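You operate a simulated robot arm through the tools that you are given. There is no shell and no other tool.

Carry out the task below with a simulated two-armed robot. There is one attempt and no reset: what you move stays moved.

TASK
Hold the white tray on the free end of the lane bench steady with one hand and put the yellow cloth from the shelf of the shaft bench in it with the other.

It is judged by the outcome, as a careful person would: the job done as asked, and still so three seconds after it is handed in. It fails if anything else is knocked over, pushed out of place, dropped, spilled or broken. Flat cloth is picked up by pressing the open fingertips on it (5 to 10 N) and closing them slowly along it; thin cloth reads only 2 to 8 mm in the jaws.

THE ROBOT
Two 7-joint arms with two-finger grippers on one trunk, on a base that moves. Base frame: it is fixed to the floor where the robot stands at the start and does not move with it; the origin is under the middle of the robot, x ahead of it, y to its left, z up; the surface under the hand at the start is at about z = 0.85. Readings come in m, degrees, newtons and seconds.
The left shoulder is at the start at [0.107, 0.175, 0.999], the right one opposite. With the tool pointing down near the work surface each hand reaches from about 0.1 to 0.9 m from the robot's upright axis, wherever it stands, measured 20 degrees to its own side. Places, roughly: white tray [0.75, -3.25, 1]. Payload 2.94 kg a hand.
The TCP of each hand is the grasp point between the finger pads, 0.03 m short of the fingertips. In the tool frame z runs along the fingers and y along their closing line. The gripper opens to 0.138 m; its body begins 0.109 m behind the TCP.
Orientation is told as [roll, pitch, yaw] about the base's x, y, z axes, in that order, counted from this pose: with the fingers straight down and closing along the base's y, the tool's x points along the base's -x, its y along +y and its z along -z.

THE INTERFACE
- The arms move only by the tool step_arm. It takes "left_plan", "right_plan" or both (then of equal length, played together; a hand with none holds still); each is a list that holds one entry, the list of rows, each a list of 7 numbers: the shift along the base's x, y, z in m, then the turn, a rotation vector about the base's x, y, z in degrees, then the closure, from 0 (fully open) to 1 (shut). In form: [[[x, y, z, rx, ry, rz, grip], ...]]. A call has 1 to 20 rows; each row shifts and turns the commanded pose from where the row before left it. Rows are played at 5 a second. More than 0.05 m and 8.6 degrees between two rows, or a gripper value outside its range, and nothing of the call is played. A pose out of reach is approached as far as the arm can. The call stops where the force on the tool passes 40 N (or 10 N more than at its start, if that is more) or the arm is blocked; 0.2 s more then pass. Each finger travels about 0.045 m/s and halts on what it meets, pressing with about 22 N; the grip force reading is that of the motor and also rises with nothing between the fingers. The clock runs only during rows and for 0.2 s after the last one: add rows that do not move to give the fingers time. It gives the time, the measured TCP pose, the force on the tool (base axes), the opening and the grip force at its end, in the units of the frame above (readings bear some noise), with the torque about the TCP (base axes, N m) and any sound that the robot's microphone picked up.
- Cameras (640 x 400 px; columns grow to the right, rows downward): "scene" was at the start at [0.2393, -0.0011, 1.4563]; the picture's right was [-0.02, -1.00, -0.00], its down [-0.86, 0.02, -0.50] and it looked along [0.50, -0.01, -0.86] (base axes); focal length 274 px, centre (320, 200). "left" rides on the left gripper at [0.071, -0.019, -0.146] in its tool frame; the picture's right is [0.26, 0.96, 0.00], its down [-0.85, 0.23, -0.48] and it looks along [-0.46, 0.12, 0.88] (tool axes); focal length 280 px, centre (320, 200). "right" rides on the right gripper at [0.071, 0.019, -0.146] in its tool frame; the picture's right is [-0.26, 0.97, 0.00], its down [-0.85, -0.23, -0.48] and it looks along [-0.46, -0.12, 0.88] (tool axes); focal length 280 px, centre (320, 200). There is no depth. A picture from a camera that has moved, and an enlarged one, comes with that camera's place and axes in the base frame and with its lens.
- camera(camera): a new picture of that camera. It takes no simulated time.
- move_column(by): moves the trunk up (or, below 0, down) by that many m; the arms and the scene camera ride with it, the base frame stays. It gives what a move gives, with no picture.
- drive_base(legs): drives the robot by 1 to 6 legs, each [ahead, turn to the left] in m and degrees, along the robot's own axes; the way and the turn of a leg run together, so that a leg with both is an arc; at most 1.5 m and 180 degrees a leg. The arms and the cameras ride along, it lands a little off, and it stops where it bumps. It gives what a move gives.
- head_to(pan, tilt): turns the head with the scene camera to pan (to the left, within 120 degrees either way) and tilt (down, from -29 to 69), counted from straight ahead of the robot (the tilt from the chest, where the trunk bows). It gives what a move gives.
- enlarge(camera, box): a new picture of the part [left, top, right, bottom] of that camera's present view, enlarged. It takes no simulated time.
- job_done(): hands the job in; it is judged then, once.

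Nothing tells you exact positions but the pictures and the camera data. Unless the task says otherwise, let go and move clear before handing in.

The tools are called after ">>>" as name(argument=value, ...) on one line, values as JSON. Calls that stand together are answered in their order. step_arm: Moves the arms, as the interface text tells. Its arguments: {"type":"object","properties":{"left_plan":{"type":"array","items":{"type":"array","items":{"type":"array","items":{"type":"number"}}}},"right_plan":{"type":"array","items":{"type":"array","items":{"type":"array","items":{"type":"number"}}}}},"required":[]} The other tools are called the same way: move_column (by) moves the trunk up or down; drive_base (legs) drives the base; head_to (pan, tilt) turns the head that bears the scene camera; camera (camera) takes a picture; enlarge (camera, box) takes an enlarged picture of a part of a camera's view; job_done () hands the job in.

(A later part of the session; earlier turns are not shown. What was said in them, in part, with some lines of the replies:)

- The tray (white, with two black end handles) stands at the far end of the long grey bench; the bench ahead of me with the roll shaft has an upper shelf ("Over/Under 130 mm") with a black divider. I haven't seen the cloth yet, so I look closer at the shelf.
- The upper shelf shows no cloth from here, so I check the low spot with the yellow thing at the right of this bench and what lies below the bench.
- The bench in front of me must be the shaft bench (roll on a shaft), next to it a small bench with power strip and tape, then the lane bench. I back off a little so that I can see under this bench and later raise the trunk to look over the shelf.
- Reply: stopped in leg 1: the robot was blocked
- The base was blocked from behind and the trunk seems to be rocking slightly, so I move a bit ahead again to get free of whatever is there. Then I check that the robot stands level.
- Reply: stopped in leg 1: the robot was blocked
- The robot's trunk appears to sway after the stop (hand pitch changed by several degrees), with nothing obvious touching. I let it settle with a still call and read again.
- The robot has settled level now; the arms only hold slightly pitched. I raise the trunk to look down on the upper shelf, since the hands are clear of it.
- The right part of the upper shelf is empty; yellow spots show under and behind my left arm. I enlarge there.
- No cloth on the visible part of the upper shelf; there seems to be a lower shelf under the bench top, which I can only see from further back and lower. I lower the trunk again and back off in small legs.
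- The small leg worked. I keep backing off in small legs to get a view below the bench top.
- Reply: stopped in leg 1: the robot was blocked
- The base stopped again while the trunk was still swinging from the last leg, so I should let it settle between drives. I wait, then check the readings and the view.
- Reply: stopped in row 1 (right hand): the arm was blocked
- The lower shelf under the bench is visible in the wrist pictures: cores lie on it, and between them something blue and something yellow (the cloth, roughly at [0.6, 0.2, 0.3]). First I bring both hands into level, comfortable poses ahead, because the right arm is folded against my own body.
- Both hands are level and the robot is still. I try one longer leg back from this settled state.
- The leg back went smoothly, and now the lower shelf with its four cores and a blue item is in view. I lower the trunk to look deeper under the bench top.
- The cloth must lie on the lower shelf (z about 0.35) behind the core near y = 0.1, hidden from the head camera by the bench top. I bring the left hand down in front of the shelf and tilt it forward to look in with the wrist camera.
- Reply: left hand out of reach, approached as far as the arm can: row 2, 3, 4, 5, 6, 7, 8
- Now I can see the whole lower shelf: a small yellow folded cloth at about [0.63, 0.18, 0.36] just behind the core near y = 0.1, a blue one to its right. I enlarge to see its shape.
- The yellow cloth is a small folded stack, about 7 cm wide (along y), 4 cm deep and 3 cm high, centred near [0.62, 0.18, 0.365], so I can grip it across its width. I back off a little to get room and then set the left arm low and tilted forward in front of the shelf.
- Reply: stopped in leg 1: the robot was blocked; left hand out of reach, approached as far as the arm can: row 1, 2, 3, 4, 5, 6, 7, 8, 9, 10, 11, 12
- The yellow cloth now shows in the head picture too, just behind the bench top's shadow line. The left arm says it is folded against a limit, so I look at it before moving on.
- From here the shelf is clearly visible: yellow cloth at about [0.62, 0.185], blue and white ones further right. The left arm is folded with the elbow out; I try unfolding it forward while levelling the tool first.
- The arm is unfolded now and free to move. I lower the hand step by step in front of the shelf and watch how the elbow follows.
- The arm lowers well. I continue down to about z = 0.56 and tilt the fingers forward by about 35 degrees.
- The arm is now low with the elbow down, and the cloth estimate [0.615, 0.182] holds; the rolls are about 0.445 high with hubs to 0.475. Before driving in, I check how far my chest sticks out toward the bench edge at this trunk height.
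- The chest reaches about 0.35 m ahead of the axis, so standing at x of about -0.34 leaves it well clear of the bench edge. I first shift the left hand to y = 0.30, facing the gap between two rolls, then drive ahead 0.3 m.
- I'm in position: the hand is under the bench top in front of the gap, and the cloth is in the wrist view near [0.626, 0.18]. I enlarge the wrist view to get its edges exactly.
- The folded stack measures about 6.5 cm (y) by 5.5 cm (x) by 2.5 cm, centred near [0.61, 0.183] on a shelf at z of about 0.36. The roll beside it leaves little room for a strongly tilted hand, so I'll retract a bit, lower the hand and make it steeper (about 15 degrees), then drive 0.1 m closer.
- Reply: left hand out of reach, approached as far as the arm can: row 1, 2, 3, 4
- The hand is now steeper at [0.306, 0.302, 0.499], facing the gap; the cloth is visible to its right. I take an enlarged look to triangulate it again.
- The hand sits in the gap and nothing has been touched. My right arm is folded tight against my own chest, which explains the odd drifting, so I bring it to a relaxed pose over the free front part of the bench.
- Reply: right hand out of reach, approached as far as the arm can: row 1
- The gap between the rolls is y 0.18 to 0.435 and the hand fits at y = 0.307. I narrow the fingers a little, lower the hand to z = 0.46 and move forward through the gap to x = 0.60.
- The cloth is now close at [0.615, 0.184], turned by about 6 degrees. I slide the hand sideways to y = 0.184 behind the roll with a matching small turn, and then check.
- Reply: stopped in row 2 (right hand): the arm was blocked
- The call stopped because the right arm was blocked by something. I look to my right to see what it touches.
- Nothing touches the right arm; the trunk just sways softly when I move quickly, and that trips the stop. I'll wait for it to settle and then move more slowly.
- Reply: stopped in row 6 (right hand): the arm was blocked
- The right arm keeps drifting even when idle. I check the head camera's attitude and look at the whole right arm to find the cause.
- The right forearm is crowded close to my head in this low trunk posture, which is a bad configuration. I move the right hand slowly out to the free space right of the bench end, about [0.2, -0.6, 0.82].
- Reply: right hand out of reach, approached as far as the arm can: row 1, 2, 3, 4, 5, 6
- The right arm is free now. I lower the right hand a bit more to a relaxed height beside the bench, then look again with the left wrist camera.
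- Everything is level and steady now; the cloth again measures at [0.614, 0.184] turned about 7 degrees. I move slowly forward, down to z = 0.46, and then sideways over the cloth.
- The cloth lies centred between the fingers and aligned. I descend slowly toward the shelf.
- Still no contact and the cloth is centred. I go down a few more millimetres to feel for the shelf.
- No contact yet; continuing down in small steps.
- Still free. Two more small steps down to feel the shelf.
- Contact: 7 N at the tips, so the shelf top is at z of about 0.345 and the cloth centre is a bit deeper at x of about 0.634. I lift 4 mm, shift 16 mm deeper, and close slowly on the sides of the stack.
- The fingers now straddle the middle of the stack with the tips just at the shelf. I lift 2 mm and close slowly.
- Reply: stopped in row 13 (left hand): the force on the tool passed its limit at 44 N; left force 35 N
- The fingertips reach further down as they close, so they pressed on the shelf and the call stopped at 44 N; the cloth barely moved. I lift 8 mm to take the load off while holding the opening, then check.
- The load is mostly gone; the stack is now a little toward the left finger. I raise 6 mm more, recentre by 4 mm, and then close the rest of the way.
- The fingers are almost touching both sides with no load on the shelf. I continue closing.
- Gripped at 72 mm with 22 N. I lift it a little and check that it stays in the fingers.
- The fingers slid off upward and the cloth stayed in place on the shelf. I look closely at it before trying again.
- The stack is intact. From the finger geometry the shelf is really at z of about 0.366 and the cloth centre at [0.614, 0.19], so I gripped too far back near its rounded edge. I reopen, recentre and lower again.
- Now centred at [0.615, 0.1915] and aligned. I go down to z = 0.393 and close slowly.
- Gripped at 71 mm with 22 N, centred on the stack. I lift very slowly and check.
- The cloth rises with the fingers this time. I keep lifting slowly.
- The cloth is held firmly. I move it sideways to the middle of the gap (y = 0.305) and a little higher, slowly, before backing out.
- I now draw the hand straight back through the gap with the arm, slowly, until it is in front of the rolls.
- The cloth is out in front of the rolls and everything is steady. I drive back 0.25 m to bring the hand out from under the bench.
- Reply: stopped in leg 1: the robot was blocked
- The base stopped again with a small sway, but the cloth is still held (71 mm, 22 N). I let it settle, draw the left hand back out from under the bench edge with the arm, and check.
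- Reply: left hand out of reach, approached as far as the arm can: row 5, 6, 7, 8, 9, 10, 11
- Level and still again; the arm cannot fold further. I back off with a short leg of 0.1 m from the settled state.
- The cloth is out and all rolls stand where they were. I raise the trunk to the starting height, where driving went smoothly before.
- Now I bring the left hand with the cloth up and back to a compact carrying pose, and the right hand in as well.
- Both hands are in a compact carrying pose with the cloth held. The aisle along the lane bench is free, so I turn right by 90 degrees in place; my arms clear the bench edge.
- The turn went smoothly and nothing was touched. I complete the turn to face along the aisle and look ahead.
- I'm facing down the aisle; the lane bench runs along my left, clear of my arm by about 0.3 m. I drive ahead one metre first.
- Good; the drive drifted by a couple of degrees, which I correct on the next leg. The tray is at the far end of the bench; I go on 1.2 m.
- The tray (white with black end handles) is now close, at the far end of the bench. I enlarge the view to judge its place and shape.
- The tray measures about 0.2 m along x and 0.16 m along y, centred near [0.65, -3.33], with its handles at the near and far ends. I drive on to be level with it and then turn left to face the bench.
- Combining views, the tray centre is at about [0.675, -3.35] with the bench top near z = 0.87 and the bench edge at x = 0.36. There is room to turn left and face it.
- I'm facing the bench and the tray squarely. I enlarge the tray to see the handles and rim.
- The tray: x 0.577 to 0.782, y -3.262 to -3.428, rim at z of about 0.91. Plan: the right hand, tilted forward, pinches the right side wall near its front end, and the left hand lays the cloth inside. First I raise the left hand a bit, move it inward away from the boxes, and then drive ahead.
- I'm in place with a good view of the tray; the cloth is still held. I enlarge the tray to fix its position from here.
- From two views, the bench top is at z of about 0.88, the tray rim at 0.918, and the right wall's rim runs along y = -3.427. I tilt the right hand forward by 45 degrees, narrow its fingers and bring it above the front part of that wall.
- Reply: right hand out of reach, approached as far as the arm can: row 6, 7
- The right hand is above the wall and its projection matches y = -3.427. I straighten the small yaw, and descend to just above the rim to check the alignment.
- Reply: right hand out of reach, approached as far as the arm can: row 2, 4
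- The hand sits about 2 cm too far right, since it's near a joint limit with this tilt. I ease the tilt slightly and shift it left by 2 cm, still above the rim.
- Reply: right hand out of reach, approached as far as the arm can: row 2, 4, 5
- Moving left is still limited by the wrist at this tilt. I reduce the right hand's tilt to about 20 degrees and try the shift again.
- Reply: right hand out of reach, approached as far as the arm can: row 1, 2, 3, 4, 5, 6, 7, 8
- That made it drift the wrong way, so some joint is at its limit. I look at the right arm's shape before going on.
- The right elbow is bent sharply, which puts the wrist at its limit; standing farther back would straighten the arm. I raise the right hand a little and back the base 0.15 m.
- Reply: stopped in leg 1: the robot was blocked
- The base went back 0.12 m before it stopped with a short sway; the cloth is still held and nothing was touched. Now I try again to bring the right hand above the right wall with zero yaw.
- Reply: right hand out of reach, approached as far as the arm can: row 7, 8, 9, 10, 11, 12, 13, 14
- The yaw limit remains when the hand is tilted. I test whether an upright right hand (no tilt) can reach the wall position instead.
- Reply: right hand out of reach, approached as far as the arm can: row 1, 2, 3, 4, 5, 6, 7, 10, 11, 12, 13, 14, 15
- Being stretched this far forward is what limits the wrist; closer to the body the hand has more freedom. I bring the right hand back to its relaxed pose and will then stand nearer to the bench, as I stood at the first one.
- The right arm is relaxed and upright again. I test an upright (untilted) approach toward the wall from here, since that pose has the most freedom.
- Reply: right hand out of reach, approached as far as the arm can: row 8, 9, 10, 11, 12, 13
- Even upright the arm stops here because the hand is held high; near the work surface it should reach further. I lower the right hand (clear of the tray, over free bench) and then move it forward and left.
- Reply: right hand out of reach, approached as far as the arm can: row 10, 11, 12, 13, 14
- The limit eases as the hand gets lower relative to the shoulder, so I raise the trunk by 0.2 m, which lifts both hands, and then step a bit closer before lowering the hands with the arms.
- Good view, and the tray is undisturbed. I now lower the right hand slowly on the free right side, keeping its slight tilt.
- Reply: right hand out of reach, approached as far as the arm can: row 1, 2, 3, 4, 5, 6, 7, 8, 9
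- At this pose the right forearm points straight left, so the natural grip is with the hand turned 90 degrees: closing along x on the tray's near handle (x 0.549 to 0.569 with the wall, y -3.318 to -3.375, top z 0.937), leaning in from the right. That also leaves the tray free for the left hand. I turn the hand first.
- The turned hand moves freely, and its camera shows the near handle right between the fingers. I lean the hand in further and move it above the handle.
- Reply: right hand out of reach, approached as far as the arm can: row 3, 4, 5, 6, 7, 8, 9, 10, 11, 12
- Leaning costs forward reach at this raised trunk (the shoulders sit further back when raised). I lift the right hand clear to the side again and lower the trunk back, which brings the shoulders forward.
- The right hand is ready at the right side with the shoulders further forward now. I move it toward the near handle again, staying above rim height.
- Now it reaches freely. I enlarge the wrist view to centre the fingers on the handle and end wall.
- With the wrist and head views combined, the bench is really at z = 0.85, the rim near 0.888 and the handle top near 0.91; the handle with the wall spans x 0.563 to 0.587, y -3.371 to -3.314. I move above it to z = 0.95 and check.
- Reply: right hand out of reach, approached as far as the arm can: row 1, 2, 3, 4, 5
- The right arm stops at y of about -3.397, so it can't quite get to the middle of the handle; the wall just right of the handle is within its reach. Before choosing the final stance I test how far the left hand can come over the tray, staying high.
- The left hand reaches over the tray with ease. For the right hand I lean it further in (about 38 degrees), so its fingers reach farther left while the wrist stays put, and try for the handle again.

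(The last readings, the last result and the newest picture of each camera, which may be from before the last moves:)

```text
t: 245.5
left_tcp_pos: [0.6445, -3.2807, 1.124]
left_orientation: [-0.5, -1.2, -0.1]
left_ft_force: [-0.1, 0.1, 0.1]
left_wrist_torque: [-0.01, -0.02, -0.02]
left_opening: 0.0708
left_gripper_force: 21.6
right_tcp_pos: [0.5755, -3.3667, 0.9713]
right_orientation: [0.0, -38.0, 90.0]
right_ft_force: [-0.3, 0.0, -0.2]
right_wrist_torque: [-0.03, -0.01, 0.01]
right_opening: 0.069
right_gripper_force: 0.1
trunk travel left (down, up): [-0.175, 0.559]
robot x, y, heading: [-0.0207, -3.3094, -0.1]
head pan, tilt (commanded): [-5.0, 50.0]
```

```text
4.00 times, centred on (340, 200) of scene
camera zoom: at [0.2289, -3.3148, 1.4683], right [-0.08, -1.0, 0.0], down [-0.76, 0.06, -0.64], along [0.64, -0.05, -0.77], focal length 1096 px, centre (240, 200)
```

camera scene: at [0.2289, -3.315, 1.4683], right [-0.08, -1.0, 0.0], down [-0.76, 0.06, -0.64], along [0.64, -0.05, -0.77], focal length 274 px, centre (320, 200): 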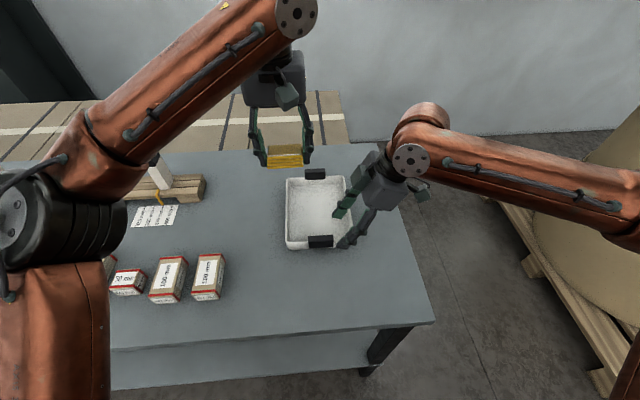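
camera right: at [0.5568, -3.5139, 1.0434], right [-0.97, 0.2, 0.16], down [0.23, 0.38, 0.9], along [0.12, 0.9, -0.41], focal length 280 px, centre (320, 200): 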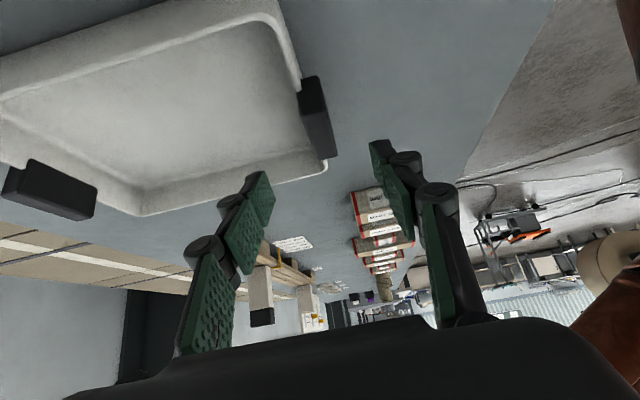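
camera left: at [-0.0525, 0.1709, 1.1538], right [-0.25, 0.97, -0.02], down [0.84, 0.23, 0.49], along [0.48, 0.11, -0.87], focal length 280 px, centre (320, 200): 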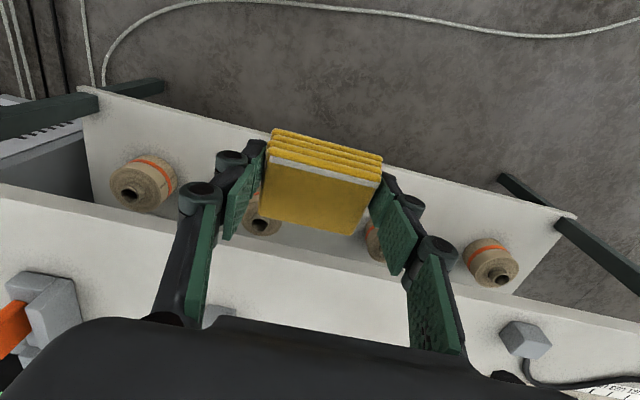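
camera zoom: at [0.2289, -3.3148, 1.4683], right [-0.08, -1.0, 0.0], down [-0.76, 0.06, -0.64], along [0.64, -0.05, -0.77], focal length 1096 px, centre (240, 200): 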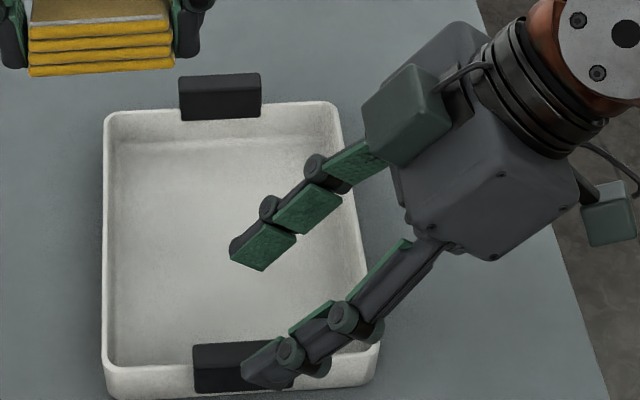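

The handle position matches my estimate and sits midway between the fingers. I lower the hand around the handle and end wall.

>>> step_arm(right_plan=[[[0, 0.001, -0.01, 0, 0, 0, 0.5], [0, 0.001, -0.01, 0, 0, 0, 0.5], [0, 0.001, -0.01, 0, 0, 0, 0.5], [0, 0, -0.01, 0, 0, 0, 0.5], [0, 0, -0.01, 0, 0, 0, 0.5], [0, 0, -0.01, 0, 0, 0, 0.5], [0, 0, -0.008, 0, 0, 0, 0.5], [0, 0, 0, 0, 0, 0, 0.5], [0, 0, 0, 0, 0, 0, 0.5]]])

>>> camera(camera="right")

>>> enlarge(camera="scene", box=[260, 150, 420, 250])

```text
t: 247.5
left_tcp_pos: [0.645, -3.2806, 1.1236]
left_orientation: [-0.5, -1.2, -0.1]
left_ft_force: [-0.2, 0.1, -0.9]
left_wrist_torque: [-0.05, -0.01, 0.01]
left_opening: 0.0709
left_gripper_force: 22.1
right_tcp_pos: [0.5754, -3.3645, 0.9038]
right_orientation: [0.0, -38.0, 90.1]
right_ft_force: [0.5, -0.2, -0.7]
right_wrist_torque: [0.0, -0.01, -0.05]
right_opening: 0.0693
right_gripper_force: 0.1
trunk travel left (down, up): [-0.175, 0.559]
robot x, y, heading: [-0.0225, -3.3102, 0.0]
head pan, tilt (commanded): [-5.0, 50.0]
```

```text
taken
camera right: at [0.5564, -3.5098, 0.975], right [-0.97, 0.2, 0.16], down [0.23, 0.38, 0.9], along [0.12, 0.9, -0.41], focal length 280 px, centre (320, 200)
```

right: 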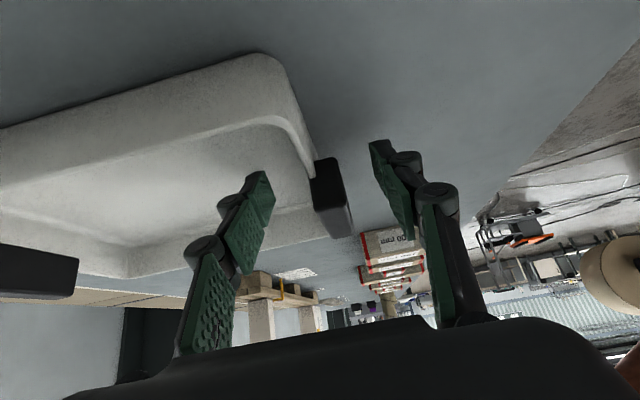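

```text
4.00 times, centred on (340, 200) of scene
camera zoom: at [0.2289, -3.3149, 1.4684], right [-0.08, -1.0, 0.0], down [-0.76, 0.06, -0.64], along [0.64, -0.05, -0.77], focal length 1096 px, centre (240, 200)
```

zoom: 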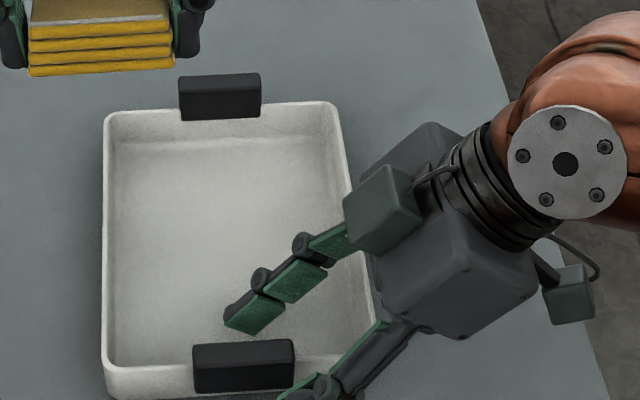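

The fingers straddle the handle evenly with no contact force. I go down 8 mm more and close slowly until both fingers hold it.

>>> step_arm(right_plan=[[[0, 0, -0.004, 0, 0, 0, 0.5], [0, 0, -0.004, 0, 0, 0, 0.5], [0, 0, 0, 0, 0, 0, 0.54], [0, 0, 0, 0, 0, 0, 0.58], [0, 0, 0, 0, 0, 0, 0.62], [0, 0, 0, 0, 0, 0, 0.65], [0, 0, 0, 0, 0, 0, 0.67], [0, 0, 0, 0, 0, 0, 0.69], [0, 0, 0, 0, 0, 0, 0.71], [0, 0, 0, 0, 0, 0, 0.73], [0, 0, 0, 0, 0, 0, 0.73]]])

>>> camera(camera="right")

>>> enlarge(camera="scene", box=[260, 150, 420, 250])

```text
t: 249.9
left_tcp_pos: [0.6452, -3.2806, 1.1247]
left_orientation: [-0.5, -1.1, 0.0]
left_ft_force: [0.3, -0.5, -0.6]
left_wrist_torque: [0.0, 0.01, 0.02]
left_opening: 0.0709
left_gripper_force: 22.2
right_tcp_pos: [0.5755, -3.3641, 0.8953]
right_orientation: [0.1, -38.0, 89.9]
right_ft_force: [-0.8, -0.2, 0.7]
right_wrist_torque: [0.0, 0.0, 0.01]
right_opening: 0.037
right_gripper_force: 0.1
trunk travel left (down, up): [-0.175, 0.559]
robot x, y, heading: [-0.0198, -3.3072, -0.0]
head pan, tilt (commanded): [-5.0, 50.0]
```

```text
taken
camera right: at [0.5564, -3.5104, 0.9682], right [-0.97, 0.2, 0.16], down [0.23, 0.38, 0.9], along [0.12, 0.9, -0.41], focal length 280 px, centre (320, 200)
```

right: 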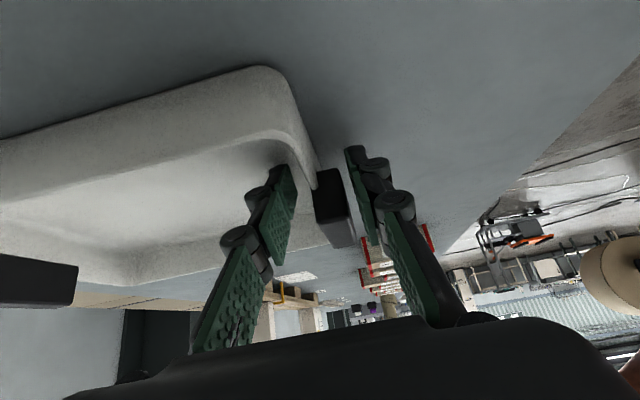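

```text
4.00 times, centred on (340, 200) of scene
camera zoom: at [0.2288, -3.3149, 1.4684], right [-0.08, -1.0, 0.0], down [-0.76, 0.06, -0.64], along [0.64, -0.05, -0.77], focal length 1096 px, centre (240, 200)
```

zoom: 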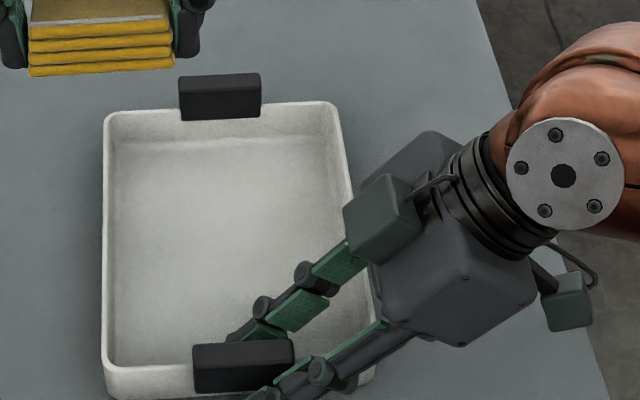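

The gaps are nearly even; I shift 2 mm outward and finish closing gently.

>>> step_arm(right_plan=[[[-0.002, 0, 0, 0, 0, 0, 0.74], [0, 0, 0, 0, 0, 0, 0.76], [0, 0, 0, 0, 0, 0, 0.78], [0, 0, 0, 0, 0, 0, 0.8], [0, 0, 0, 0, 0, 0, 0.815], [0, 0, 0, 0, 0, 0, 0.83], [0, 0, 0, 0, 0, 0, 0.845], [0, 0, 0, 0, 0, 0, 0.86], [0, 0, 0, 0, 0, 0, 0.86]]])

>>> camera(camera="right")

>>> enlarge(camera="scene", box=[260, 150, 420, 250])

```text
t: 251.9
left_tcp_pos: [0.6427, -3.2815, 1.123]
left_orientation: [-0.5, -1.2, -0.1]
left_ft_force: [-0.9, -0.7, -0.5]
left_wrist_torque: [-0.03, 0.05, -0.01]
left_opening: 0.0707
left_gripper_force: 22.7
right_tcp_pos: [0.5736, -3.3649, 0.896]
right_orientation: [0.1, -37.9, 89.9]
right_ft_force: [0.0, -0.4, -0.3]
right_wrist_torque: [0.01, -0.01, 0.01]
right_opening: 0.0196
right_gripper_force: 0.4
trunk travel left (down, up): [-0.175, 0.559]
robot x, y, heading: [-0.018, -3.3078, 0.3]
head pan, tilt (commanded): [-5.0, 50.0]
```

```text
taken
camera right: at [0.5545, -3.5106, 0.9684], right [-0.97, 0.2, 0.16], down [0.23, 0.38, 0.9], along [0.12, 0.9, -0.41], focal length 280 px, centre (320, 200)
```

right: 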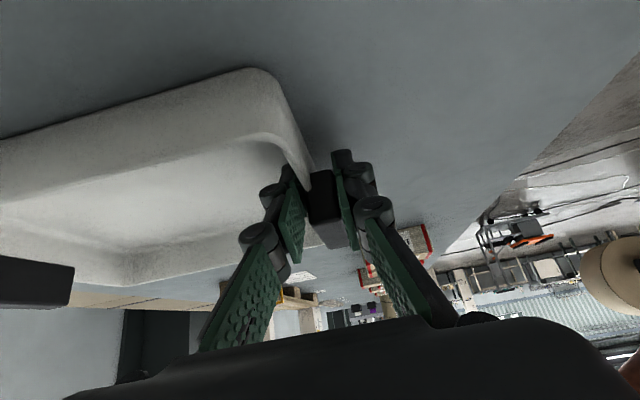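

```text
4.00 times, centred on (340, 200) of scene
camera zoom: at [0.2287, -3.3149, 1.4684], right [-0.08, -1.0, 0.0], down [-0.76, 0.06, -0.64], along [0.64, -0.05, -0.77], focal length 1096 px, centre (240, 200)
```

zoom: 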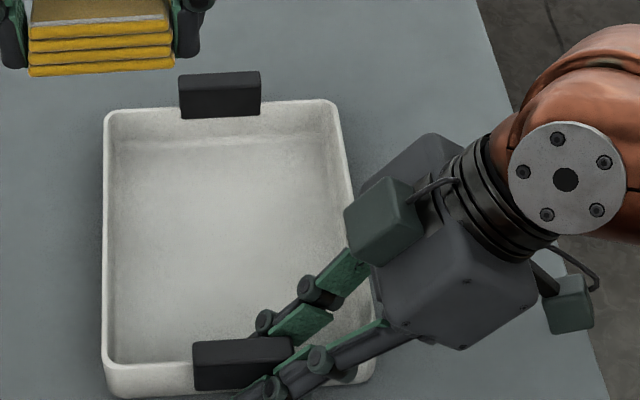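

Almost in contact. I close the last millimetres to a firm hold.

>>> step_arm(right_plan=[[[0, 0, 0, 0, 0, 0, 0.87], [0, 0, 0, 0, 0, 0, 0.88], [0, 0, 0, 0, 0, 0, 0.89], [0, 0, 0, 0, 0, 0, 0.9], [0, 0, 0, 0, 0, 0, 0.91], [0, 0, 0, 0, 0, 0, 0.92], [0, 0, 0, 0, 0, 0, 0.92]]])

>>> enlarge(camera="scene", box=[260, 150, 420, 250])

```text
t: 253.5
left_tcp_pos: [0.644, -3.2807, 1.1234]
left_orientation: [-0.4, -1.1, -0.1]
left_ft_force: [-0.1, 0.2, -0.4]
left_wrist_torque: [0.02, 0.0, 0.04]
left_opening: 0.0709
left_gripper_force: 22.2
right_tcp_pos: [0.5733, -3.3653, 0.8962]
right_orientation: [0.2, -38.0, 90.0]
right_ft_force: [0.8, -0.4, 0.2]
right_wrist_torque: [-0.02, -0.04, -0.12]
right_opening: 0.0167
right_gripper_force: 22.3
trunk travel left (down, up): [-0.175, 0.559]
robot x, y, heading: [-0.02, -3.31, 0.4]
head pan, tilt (commanded): [-5.0, 50.0]
```

```text
4.00 times, centred on (340, 200) of scene
camera zoom: at [0.2288, -3.315, 1.4684], right [-0.08, -1.0, 0.0], down [-0.76, 0.06, -0.64], along [0.64, -0.05, -0.77], focal length 1096 px, centre (240, 200)
```

zoom: 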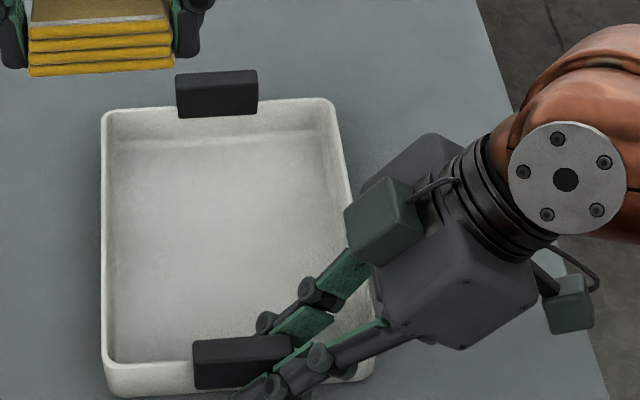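

The tray handle is held firmly (16.7 mm, 22 N) and the tray shifted only a millimetre or two. Next I turn the left hand by -90 degrees up high so that its camera and body keep clear of the right hand, with the cloth over the tray.

>>> step_arm(left_plan=[[[0, 0, 0, 0, 0, -4, 0.7], [0, 0, 0, 0, 0, -6, 0.7], [0, 0, 0, 0, 0, -6, 0.7], [0, 0, 0, 0, 0, -6, 0.7], [0, 0, 0, 0, 0, -6, 0.7], [0, 0, 0, 0, 0, -6, 0.7], [0, 0, 0, 0, 0, -6, 0.7], [0, 0, 0, 0, 0, -6, 0.7], [0, 0, 0, 0, 0, -6, 0.7], [0, 0, 0, 0, 0, -6, 0.7], [0, 0, 0, 0, 0, -6, 0.7], [0, 0, 0, 0, 0, -6, 0.7], [0, 0, 0, 0, 0, -6, 0.7], [0, 0, 0, 0, 0, -6, 0.7], [0, 0, 0, 0, 0, -6, 0.7], [0, 0, 0, 0, 0, -2, 0.7], [0, 0, 0, 0, 0, 0, 0.7], [0, 0, 0, 0, 0, 0, 0.7]]])

>>> camera(camera="scene")

>>> camera(camera="left")

```text
t: 257.3
left_tcp_pos: [0.643, -3.2805, 1.1234]
left_orientation: [-0.5, -1.2, -90.3]
left_ft_force: [-0.6, 0.8, 0.0]
left_wrist_torque: [-0.03, 0.01, -0.01]
left_opening: 0.0708
left_gripper_force: 21.9
right_tcp_pos: [0.5736, -3.3654, 0.8966]
right_orientation: [0.1, -38.0, 89.9]
right_ft_force: [-0.4, 0.0, -0.7]
right_wrist_torque: [0.03, 0.0, -0.07]
right_opening: 0.0167
right_gripper_force: 22.4
trunk travel left (down, up): [-0.175, 0.559]
robot x, y, heading: [-0.018, -3.3083, 0.1]
head pan, tilt (commanded): [-5.0, 50.0]
```

```text
taken
camera scene: at [0.2288, -3.3149, 1.4684], right [-0.08, -1.0, 0.0], down [-0.76, 0.06, -0.64], along [0.64, -0.05, -0.77], focal length 274 px, centre (320, 200)
```

scene: 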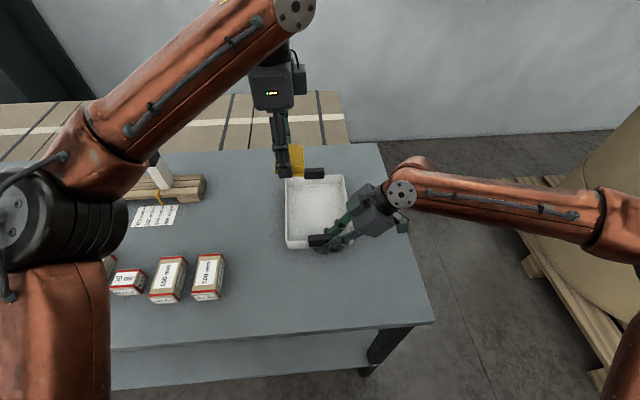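

```text
taken
camera left: at [0.6265, -3.2079, 1.2681], right [0.97, 0.26, -0.01], down [0.23, -0.84, 0.49], along [0.11, -0.48, -0.87], focal length 280 px, centre (320, 200)
```

left: 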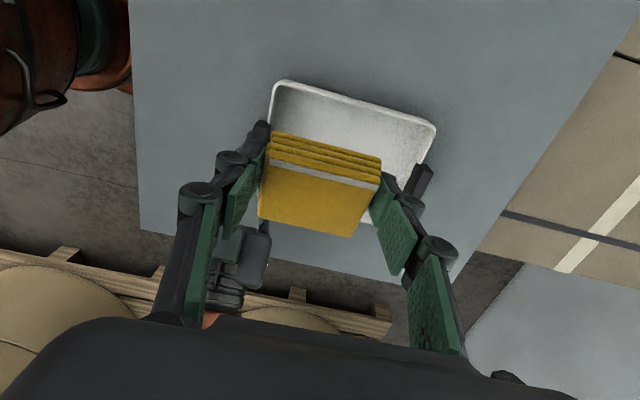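

The left hand is turned and clear of the right one. I tilt it back to the angle at which I gripped the cloth (so that the cloth lies level) and move over the free part of the tray at [0.705, -3.335].

>>> step_arm(left_plan=[[[0.005, -0.004, 0, -2, 0, 0, 0.7], [0.006, -0.006, 0, -3, 0, 0, 0.7], [0.008, -0.006, 0, -3, 0, 0, 0.7], [0.008, -0.006, 0, -3, 0, 0, 0.7], [0.008, -0.006, -0.01, -2.5, 0, 0, 0.7], [0.008, -0.006, -0.015, 0, 0, 0, 0.7], [0.008, -0.006, -0.015, 0, 0, 0, 0.7], [0.008, -0.006, -0.015, 0, 0, 0, 0.7], [0.003, -0.006, -0.015, 0, 0, 0, 0.7], [0, -0.003, -0.015, 0, 0, 0, 0.7], [0, 0, -0.015, 0, 0, 0, 0.7], [0, 0, -0.015, 0, 0, 0, 0.7], [0, 0, -0.01, 0, 0, 0, 0.7], [0, 0, 0, 0, 0, 0, 0.7], [0, 0, 0, 0, 0, 0, 0.7]]])

>>> camera(camera="scene")

>>> camera(camera="left")

```text
t: 260.5
left_tcp_pos: [0.7054, -3.3355, 0.9995]
left_orientation: [-0.5, -14.8, -90.0]
left_ft_force: [-0.2, -1.1, 0.0]
left_wrist_torque: [0.02, -0.01, -0.04]
left_opening: 0.071
left_gripper_force: 22.4
right_tcp_pos: [0.5737, -3.365, 0.8962]
right_orientation: [0.1, -38.1, 90.0]
right_ft_force: [-0.4, -0.3, -0.9]
right_wrist_torque: [-0.01, -0.02, 0.0]
right_opening: 0.0168
right_gripper_force: 21.9
trunk travel left (down, up): [-0.175, 0.559]
robot x, y, heading: [-0.0278, -3.3039, 0.2]
head pan, tilt (commanded): [-5.0, 50.0]
```

```text
taken
camera scene: at [0.2289, -3.315, 1.4684], right [-0.08, -1.0, 0.0], down [-0.76, 0.06, -0.64], along [0.64, -0.05, -0.77], focal length 274 px, centre (320, 200)
```

scene: 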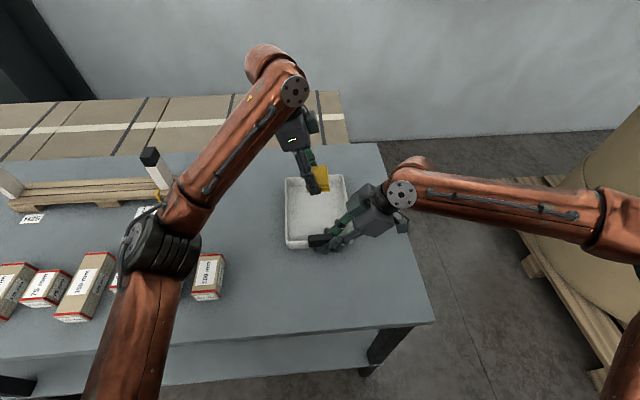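

```text
taken
camera left: at [0.6883, -3.2306, 1.1216], right [0.97, 0.25, -0.08], down [0.23, -0.7, 0.67], along [0.11, -0.67, -0.74], focal length 280 px, centre (320, 200)
```

left: 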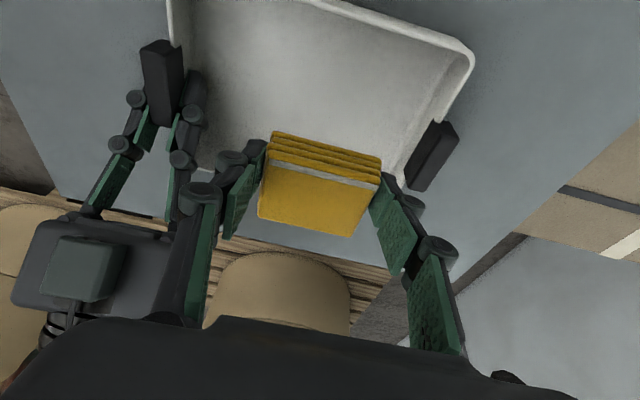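

The cloth hangs level over the free part of the tray, with about 4 cm between the two hands' fingers. I lower the left hand slowly, keeping an eye on my left elbow over the boxes.

>>> step_arm(left_plan=[[[0, 0, -0.006, 0, 0, 0, 0.7], [0, 0, -0.01, 0, 0, 0, 0.7], [0, 0, -0.01, 0, 0, 0, 0.7], [0, 0, -0.01, 0, 0, 0, 0.7], [0, 0, -0.01, 0, 0, 0, 0.7], [0, 0, -0.01, 0, 0, 0, 0.7], [0, 0, -0.01, 0, 0, 0, 0.7], [0, 0, -0.006, 0, 0, 0, 0.7], [0, 0, 0, 0, 0, 0, 0.7], [0, 0, 0, 0, 0, 0, 0.7]]])

>>> camera(camera="scene")

>>> camera(camera="left")

```text
t: 262.7
left_tcp_pos: [0.7053, -3.3348, 0.9278]
left_orientation: [-0.5, -14.7, -90.1]
left_ft_force: [-0.1, 0.2, -0.4]
left_wrist_torque: [0.01, 0.0, 0.01]
left_opening: 0.0708
left_gripper_force: 21.7
right_tcp_pos: [0.5728, -3.3649, 0.8961]
right_orientation: [0.2, -38.0, 89.9]
right_ft_force: [-0.1, -0.2, -0.2]
right_wrist_torque: [0.02, -0.06, -0.02]
right_opening: 0.0169
right_gripper_force: 22.1
trunk travel left (down, up): [-0.175, 0.559]
robot x, y, heading: [-0.0218, -3.3075, 0.3]
head pan, tilt (commanded): [-5.0, 50.0]
```

```text
taken
camera scene: at [0.2289, -3.315, 1.4684], right [-0.08, -1.0, 0.0], down [-0.76, 0.06, -0.64], along [0.64, -0.05, -0.77], focal length 274 px, centre (320, 200)
```

scene: 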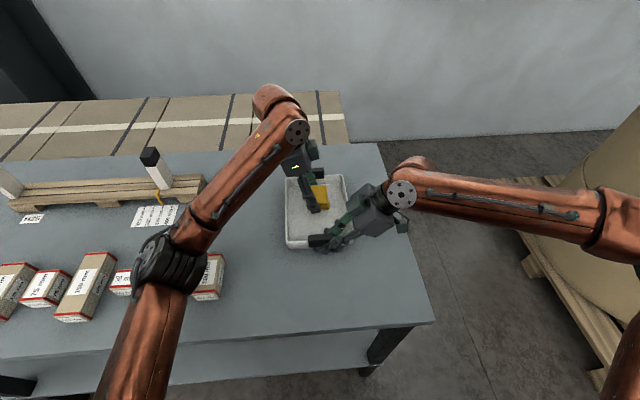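

```text
taken
camera left: at [0.6882, -3.2306, 1.05], right [0.97, 0.25, -0.08], down [0.23, -0.7, 0.67], along [0.11, -0.67, -0.74], focal length 280 px, centre (320, 200)
```

left: 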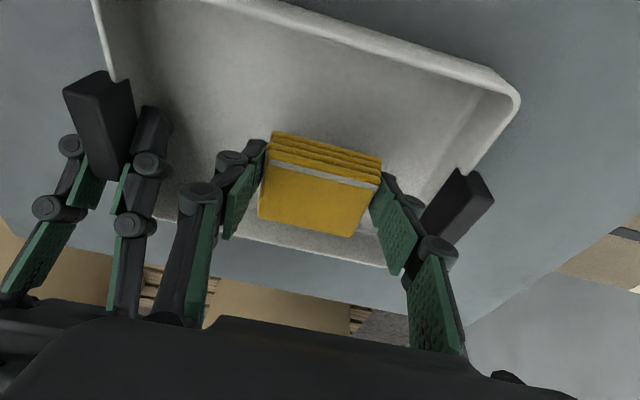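

Clearances look good on all sides. I go down to z = 0.90 and then feel for the tray floor in small steps.

>>> step_arm(left_plan=[[[0, 0, -0.007, 0, 0, 0, 0.7], [0, 0, -0.007, 0, 0, 0, 0.7], [0, 0, -0.007, 0, 0, 0, 0.7], [0, 0, -0.007, 0, 0, 0, 0.7], [0, 0, 0, 0, 0, 0, 0.7], [0, 0, 0, 0, 0, 0, 0.7]]])

>>> step_arm(left_plan=[[[0, 0, -0.003, 0, 0, 0, 0.7], [0, 0, -0.003, 0, 0, 0, 0.7], [0, 0, 0, 0, 0, 0, 0.7]]])

>>> camera(camera="left")

```text
t: 264.1
left_tcp_pos: [0.705, -3.3361, 0.8986]
left_orientation: [-0.5, -14.7, -90.1]
left_ft_force: [0.2, 0.3, -0.6]
left_wrist_torque: [0.01, -0.04, -0.02]
left_opening: 0.0707
left_gripper_force: 21.9
right_tcp_pos: [0.5735, -3.3651, 0.8962]
right_orientation: [0.1, -38.0, 89.9]
right_ft_force: [0.2, 0.3, 0.6]
right_wrist_torque: [0.02, -0.01, -0.03]
right_opening: 0.0168
right_gripper_force: 21.7
trunk travel left (down, up): [-0.175, 0.559]
robot x, y, heading: [-0.0202, -3.3079, -0.1]
head pan, tilt (commanded): [-5.0, 50.0]
```

```text
t: 264.9
left_tcp_pos: [0.7031, -3.3353, 0.8947]
left_orientation: [-0.4, -14.8, -90.2]
left_ft_force: [0.3, -1.3, 11.1]
left_wrist_torque: [-0.23, -0.37, -0.04]
left_opening: 0.0713
left_gripper_force: 21.8
right_tcp_pos: [0.573, -3.3645, 0.8965]
right_orientation: [0.1, -38.0, 90.0]
right_ft_force: [3.2, 0.8, -2.2]
right_wrist_torque: [0.05, -0.01, 0.01]
right_opening: 0.0167
right_gripper_force: 21.7
trunk travel left (down, up): [-0.175, 0.559]
robot x, y, heading: [-0.0222, -3.3138, 0.2]
head pan, tilt (commanded): [-5.0, 50.0]
```

```text
taken
camera left: at [0.6871, -3.2305, 1.0172], right [0.97, 0.25, -0.07], down [0.23, -0.7, 0.68], along [0.12, -0.67, -0.73], focal length 280 px, centre (320, 200)
```

left: 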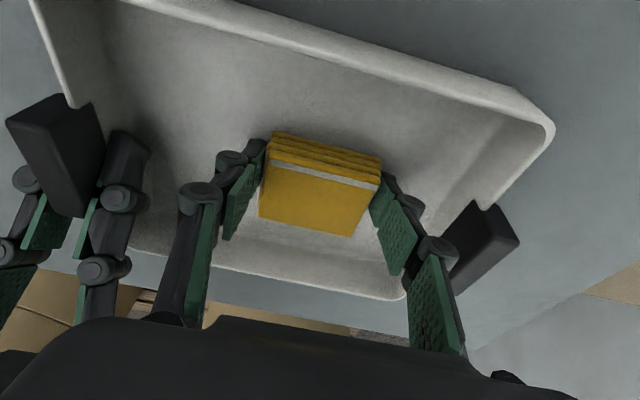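

The cloth rests on the tray floor (11 N). I ease up 3 mm and open the left fingers slowly, just enough to let go.

>>> step_arm(left_plan=[[[0, 0, 0.003, 0, 0, 0, 0.7], [0, 0, 0, 0, 0, 0, 0.55], [0, 0, 0, 0, 0, 0, 0.5], [0, 0, 0, 0, 0, 0, 0.48], [0, 0, 0, 0, 0, 0, 0.46], [0, 0, 0, 0, 0, 0, 0.44], [0, 0, 0, 0, 0, 0, 0.42], [0, 0, 0, 0, 0, 0, 0.4], [0, 0, 0, 0, 0, 0, 0.38], [0, 0, 0, 0, 0, 0, 0.36], [0, 0, 0, 0, 0, 0, 0.36], [0, 0, 0, 0, 0, 0, 0.36]]])

>>> camera(camera="left")

```text
t: 267.5
left_tcp_pos: [0.705, -3.3351, 0.8957]
left_orientation: [-0.5, -14.6, -90.2]
left_ft_force: [-0.4, 0.2, 0.3]
left_wrist_torque: [0.01, -0.01, -0.01]
left_opening: 0.0883
left_gripper_force: 0.2
right_tcp_pos: [0.574, -3.3651, 0.8963]
right_orientation: [0.1, -37.9, 90.1]
right_ft_force: [0.4, 0.4, 0.1]
right_wrist_torque: [0.0, -0.02, 0.06]
right_opening: 0.0166
right_gripper_force: 22.1
trunk travel left (down, up): [-0.175, 0.559]
robot x, y, heading: [-0.0211, -3.3072, -0.1]
head pan, tilt (commanded): [-5.0, 50.0]
```

```text
taken
camera left: at [0.6877, -3.2301, 1.0187], right [0.97, 0.25, -0.08], down [0.23, -0.7, 0.67], along [0.11, -0.67, -0.74], focal length 280 px, centre (320, 200)
```

left: 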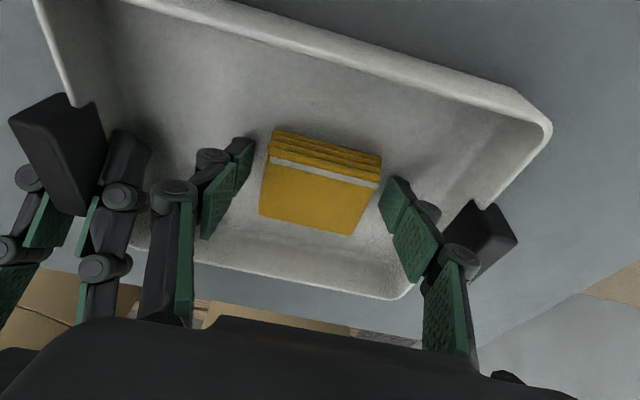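

The cloth lies flat in the tray, free of the fingers. I raise the left hand straight up slowly, still holding the tray with the right.

>>> step_arm(left_plan=[[[0, 0, 0.005, 0, 0, 0, 0.36], [0, 0, 0.008, 0, 0, 0, 0.36], [0, 0, 0.01, 0, 0, 0, 0.36], [0, 0, 0.01, 0, 0, 0, 0.36], [0, 0, 0.01, 0, 0, 0, 0.36], [0, 0, 0.015, 0, 0, 0, 0.36], [0, 0, 0.015, 0, 0, 0, 0.36], [0, 0, 0.015, 0, 0, 0, 0.36], [0, 0, 0.015, 0, 0, 0, 0.36], [0, 0, 0.015, 0, 0, 0, 0.36], [0, 0, 0.015, 0, 0, 0, 0.36], [0, 0, 0.015, 0, 0, 0, 0.36], [0, 0, 0.015, 0, 0, 0, 0.36], [0, 0, 0.015, 0, 0, 0, 0.36], [0, 0, 0, 0, 0, 0, 0.36], [0, 0, 0, 0, 0, 0, 0.36]]])

>>> camera(camera="left")

>>> camera(camera="scene")

```text
t: 270.9
left_tcp_pos: [0.7057, -3.3372, 1.0709]
left_orientation: [-0.5, -14.6, -90.0]
left_ft_force: [0.5, 0.2, -0.4]
left_wrist_torque: [-0.03, 0.02, -0.02]
left_opening: 0.0882
left_gripper_force: 0.1
right_tcp_pos: [0.5734, -3.3651, 0.8968]
right_orientation: [0.1, -38.0, 90.1]
right_ft_force: [-0.4, -0.5, 0.6]
right_wrist_torque: [0.04, 0.01, 0.02]
right_opening: 0.0168
right_gripper_force: 21.6
trunk travel left (down, up): [-0.175, 0.559]
robot x, y, heading: [-0.0203, -3.3113, 0.2]
head pan, tilt (commanded): [-5.0, 50.0]
```

```text
taken
camera left: at [0.6886, -3.2314, 1.1946], right [0.97, 0.25, -0.08], down [0.23, -0.7, 0.67], along [0.11, -0.67, -0.74], focal length 280 px, centre (320, 200)
```

left: 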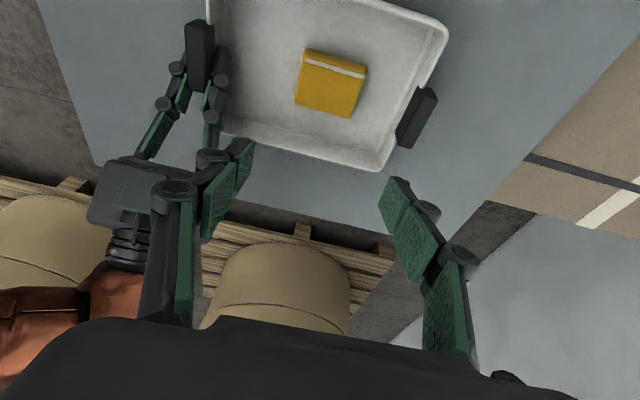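

```text
taken
camera scene: at [0.2288, -3.315, 1.4684], right [-0.08, -1.0, 0.0], down [-0.76, 0.06, -0.64], along [0.64, -0.05, -0.77], focal length 274 px, centre (320, 200)
```

scene: 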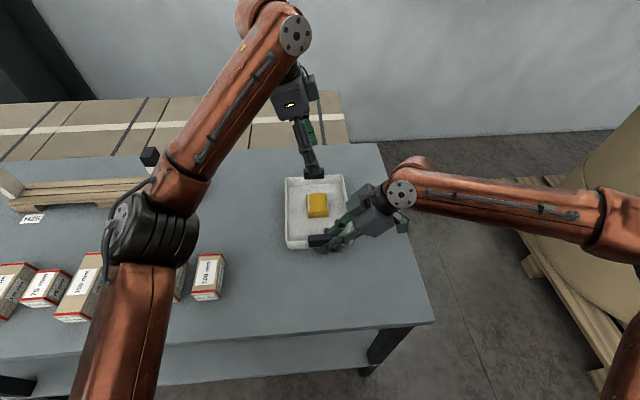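

The cloth is lying in the tray. Now I release the handle with the right hand slowly and check the tray before lifting away.

>>> step_arm(right_plan=[[[0, 0, 0, 0, 0, 0, 0.9], [0, 0, 0, 0, 0, 0, 0.88], [0, 0, 0, 0, 0, 0, 0.86], [0, 0, 0, 0, 0, 0, 0.84], [0, 0, 0, 0, 0, 0, 0.81], [0, 0, 0, 0, 0, 0, 0.78], [0, 0, 0, 0, 0, 0, 0.74], [0, 0, 0, 0, 0, 0, 0.7], [0, 0, 0, 0, 0, 0, 0.65], [0, 0, 0, 0, 0, 0, 0.6], [0, 0, 0, 0, 0, 0, 0.56], [0, 0, 0, 0, 0, 0, 0.56], [0, 0, 0, 0, 0, 0, 0.56]]])

>>> camera(camera="right")

>>> enlarge(camera="scene", box=[260, 150, 420, 250])

```text
t: 273.7
left_tcp_pos: [0.7066, -3.3364, 1.0715]
left_orientation: [-0.4, -14.7, -90.1]
left_ft_force: [0.7, -0.2, 0.5]
left_wrist_torque: [-0.02, -0.01, 0.0]
left_opening: 0.0883
left_gripper_force: 0.1
right_tcp_pos: [0.5741, -3.3643, 0.8964]
right_orientation: [0.0, -38.1, 90.0]
right_ft_force: [-0.5, -0.6, 0.7]
right_wrist_torque: [-0.02, 0.0, 0.01]
right_opening: 0.0608
right_gripper_force: 0.1
trunk travel left (down, up): [-0.175, 0.559]
robot x, y, heading: [-0.0244, -3.3039, 0.1]
head pan, tilt (commanded): [-5.0, 50.0]
```

```text
taken
camera right: at [0.5546, -3.5107, 0.9683], right [-0.97, 0.2, 0.16], down [0.23, 0.38, 0.9], along [0.12, 0.9, -0.41], focal length 280 px, centre (320, 200)
```

right: 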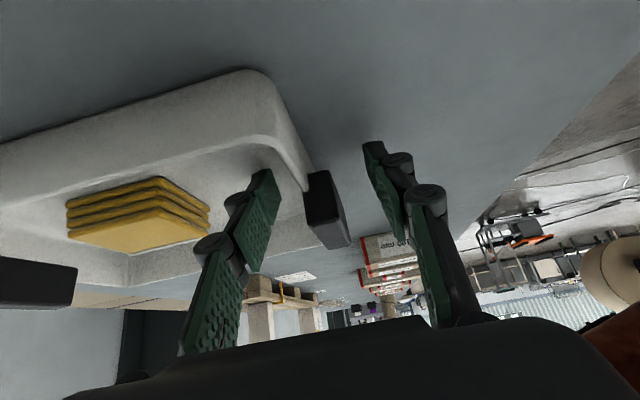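

```text
4.00 times, centred on (340, 200) of scene
camera zoom: at [0.2289, -3.315, 1.4684], right [-0.08, -1.0, 0.0], down [-0.76, 0.06, -0.64], along [0.64, -0.05, -0.77], focal length 1096 px, centre (240, 200)
```

zoom: 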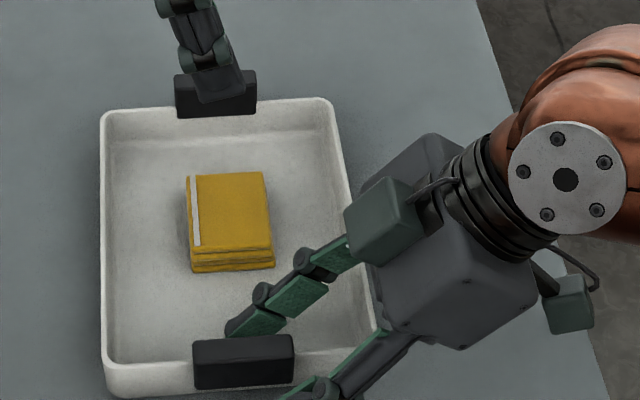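

The tray stands free and the cloth lies flat in it. I first take the left hand away up and to the left, then lift the right hand straight up.

>>> step_arm(left_plan=[[[0, 0.004, 0.01, 0, 0, 0, 0.36], [-0.003, 0.006, 0.01, 2, 0, 0, 0.36], [-0.006, 0.006, 0.01, 3, 0, 0, 0.36], [-0.008, 0.006, 0.01, 3, 0, 0, 0.36], [-0.008, 0.006, 0.01, 3, 0, 0, 0.36], [-0.008, 0.006, 0.005, 2.5, 0, 0, 0.36], [-0.008, 0.006, 0, 0, 0, 0, 0.36], [-0.008, 0.006, 0, 0, 0, 0, 0.36], [-0.008, 0.006, 0, 0, 0, 0, 0.36], [-0.005, 0.004, 0, 0, 0, 0, 0.36], [0, 0, 0, 0, 0, 0, 0.36], [0, 0, 0, 0, 0, 0, 0.36]]])

>>> step_arm(right_plan=[[[0, 0, 0.005, 0, 0, 0, 0.56], [0, 0, 0.008, 0, 0, 0, 0.56], [0, 0, 0.01, 0, 0, 0, 0.56], [0, 0, 0.01, 0, 0, 0, 0.56], [0, 0, 0.01, 0, 0, 0, 0.56], [0, 0, 0.01, 0, 0, 0, 0.56], [0, 0, 0.01, 0, 0, 0, 0.56], [0, 0, 0.012, 0, 0, 0, 0.56], [0, -0.005, 0.012, 0, 0, 0, 0.56], [0, -0.008, 0.012, 0, 0, 0, 0.56], [-0.005, -0.01, 0.01, 0, 0, 0, 0.56], [-0.005, -0.012, 0.01, 0, 0, 0, 0.56], [-0.005, -0.012, 0.005, 0, 0, 0, 0.56], [-0.005, -0.012, 0, 0, 0, 0, 0.56], [0, 0, 0, 0, 0, 0, 0.56], [0, 0, 0, 0, 0, 0, 0.56]]])

>>> camera(camera="scene")

>>> enlarge(camera="scene", box=[260, 150, 420, 250])

```text
t: 276.3
left_tcp_pos: [0.6438, -3.2794, 1.1289]
left_orientation: [-0.5, -1.2, -90.2]
left_ft_force: [0.0, 1.2, -0.6]
left_wrist_torque: [0.0, 0.01, 0.01]
left_opening: 0.0882
left_gripper_force: 0.0
right_tcp_pos: [0.5733, -3.3644, 0.897]
right_orientation: [0.1, -38.1, 90.1]
right_ft_force: [-0.5, -1.0, -0.1]
right_wrist_torque: [-0.03, 0.01, -0.01]
right_opening: 0.0605
right_gripper_force: 0.0
trunk travel left (down, up): [-0.175, 0.559]
robot x, y, heading: [-0.0225, -3.3062, 0.4]
head pan, tilt (commanded): [-5.0, 50.0]
```

```text
t: 279.7
left_tcp_pos: [0.6436, -3.2797, 1.1288]
left_orientation: [-0.5, -1.2, -90.1]
left_ft_force: [0.3, -0.1, 0.2]
left_wrist_torque: [0.02, -0.02, 0.01]
left_opening: 0.0882
left_gripper_force: 0.0
right_tcp_pos: [0.5529, -3.423, 1.0206]
right_orientation: [0.2, -38.1, 90.0]
right_ft_force: [-0.5, -0.1, 0.6]
right_wrist_torque: [0.01, -0.03, 0.0]
right_opening: 0.0606
right_gripper_force: 0.1
trunk travel left (down, up): [-0.175, 0.559]
robot x, y, heading: [-0.0228, -3.3099, -0.1]
head pan, tilt (commanded): [-5.0, 50.0]
```

```text
taken
camera scene: at [0.2287, -3.3152, 1.4684], right [-0.08, -1.0, 0.0], down [-0.76, 0.06, -0.64], along [0.64, -0.05, -0.77], focal length 274 px, centre (320, 200)
```

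scene: 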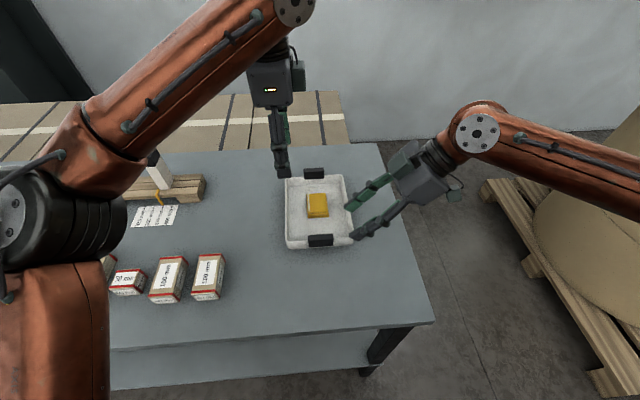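

```text
4.00 times, centred on (340, 200) of scene
camera zoom: at [0.2287, -3.3152, 1.4684], right [-0.08, -1.0, 0.0], down [-0.76, 0.06, -0.64], along [0.64, -0.05, -0.77], focal length 1096 px, centre (240, 200)
```

zoom: 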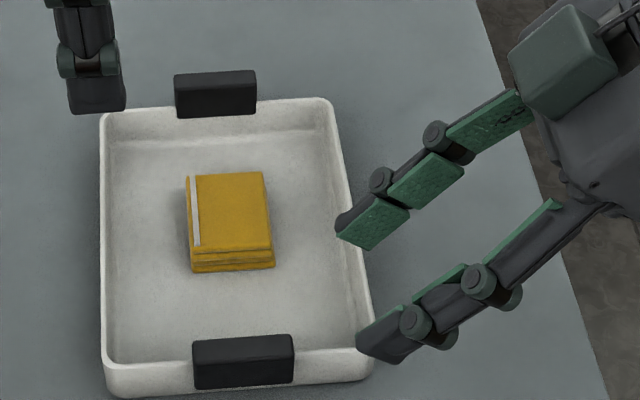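

The cloth lies in the tray, nothing else has moved. I draw both hands further clear of the tray.

>>> step_arm(left_plan=[[[-0.01, 0.004, 0.003, 0, 0, 0, 0.36], [-0.015, 0.006, 0.003, 0, 0, 2, 0.36], [-0.015, 0.006, 0, 0, 0, 3, 0.36], [-0.015, 0.006, 0, 0, 0, 4, 0.36], [-0.015, 0.006, 0, 0, 0, 4, 0.36], [-0.015, 0.006, 0, 0, 0, 4, 0.36], [-0.015, 0.006, 0, 0, 0, 4, 0.36], [-0.015, 0.006, 0, 0, 0, 4, 0.36], [-0.015, 0.006, 0, 0, 0, 4, 0.36], [-0.015, 0.006, 0, 0, 0, 4, 0.36], [-0.015, 0.006, 0, 0, 0, 4, 0.36], [-0.01, 0.006, 0, 0, 0, 4, 0.36], [0, 0, 0, 0, 0, 0, 0.36], [0, 0, 0, 0, 0, 0, 0.36], [0, 0, 0, 0, 0, 0, 0.36]]], right_plan=[[[-0.003, -0.008, 0.004, 0, 0, 0, 0.56], [-0.003, -0.01, 0.005, -1, 0, 0, 0.56], [-0.004, -0.01, 0.005, -1, 0, 0, 0.56], [-0.004, -0.01, 0.005, -1, 0, 0, 0.56], [-0.004, -0.01, 0.005, -1, 0, 0, 0.56], [-0.004, -0.01, 0.005, -1, 0, 0, 0.56], [-0.004, -0.01, 0.005, -1, 0, 0, 0.56], [-0.004, -0.01, 0.005, -1, 0, 0, 0.56], [-0.004, -0.01, 0.003, -1, 0, 0, 0.56], [-0.004, -0.01, 0, -1, 0, 0, 0.56], [-0.004, -0.008, 0, 0, 0, 0, 0.56], [0, 0, 0, 0, 0, 0, 0.56], [0, 0, 0, 0, 0, 0, 0.56], [0, 0, 0, 0, 0, 0, 0.56], [0, 0, 0, 0, 0, 0, 0.56]]])

>>> camera(camera="scene")

>>> enlarge(camera="scene", box=[260, 150, 420, 250])

```text
t: 282.9
left_tcp_pos: [0.4735, -3.2091, 1.1355]
left_orientation: [-0.6, -1.2, -49.1]
left_ft_force: [0.2, -0.5, -0.6]
left_wrist_torque: [0.01, 0.01, -0.03]
left_opening: 0.0885
left_gripper_force: 0.1
right_tcp_pos: [0.5125, -3.5302, 1.061]
right_orientation: [0.1, -28.9, 90.0]
right_ft_force: [-0.1, 0.1, 0.0]
right_wrist_torque: [0.05, 0.01, -0.02]
right_opening: 0.0605
right_gripper_force: 0.0
trunk travel left (down, up): [-0.175, 0.559]
robot x, y, heading: [-0.0204, -3.3095, 0.2]
head pan, tilt (commanded): [-5.0, 50.0]
```

```text
taken
camera scene: at [0.2286, -3.3149, 1.4684], right [-0.08, -1.0, 0.0], down [-0.76, 0.06, -0.64], along [0.64, -0.05, -0.77], focal length 274 px, centre (320, 200)
```

scene: 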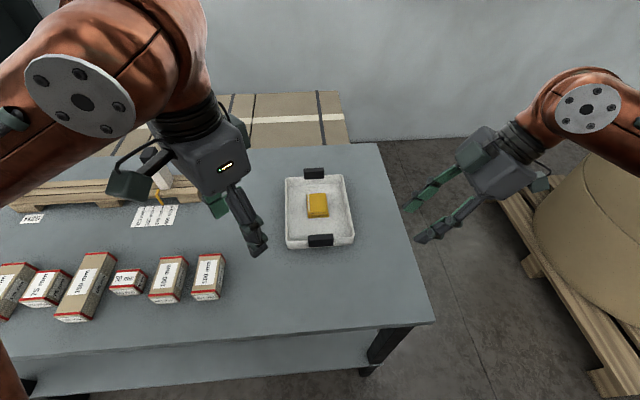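

```text
4.00 times, centred on (340, 200) of scene
camera zoom: at [0.2286, -3.3149, 1.4684], right [-0.08, -1.0, 0.0], down [-0.76, 0.06, -0.64], along [0.64, -0.05, -0.77], focal length 1096 px, centre (240, 200)
```

zoom: 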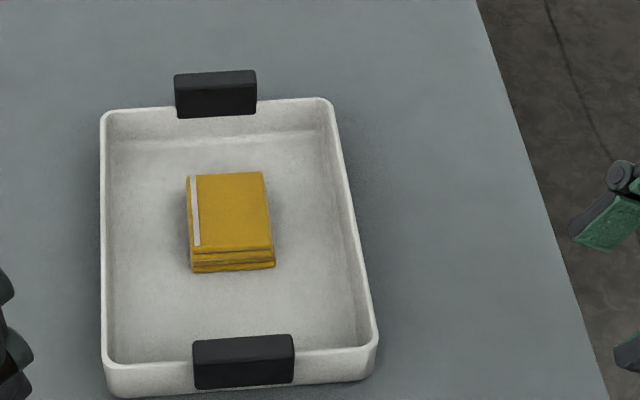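

The yellow cloth lies flat in the white tray. The tray is in its place at the free end of the lane bench, the boxes are undisturbed, and both hands are clear. I hand the job in.

>>> job_done()

```text
The job is handed in.
```

The yellow cloth from the shaft bench's lower shelf is lying flat in the white tray on the free end of the lane bench. I've handed the job in. The right hand held the tray by its near handle while the left hand lowered the cloth in and let go.

- **Tray:** it shifted by about one or two millimetres when I gripped the handle, and it was not pushed further after that.
- **Surroundings:** my pictures show no sign that anything else was knocked over or moved, at either bench. I did not go back to the shaft bench for a last look.
- **Driving:** the base reported being blocked several times, mostly when reversing. I found nothing it had hit and never learned the cause; each time I let it settle before going on.
- **First grip:** it slipped off the cloth and left it in place on the shelf. The second grip held until I released it in the tray.

Both hands were open and clear of the tray when I handed in.
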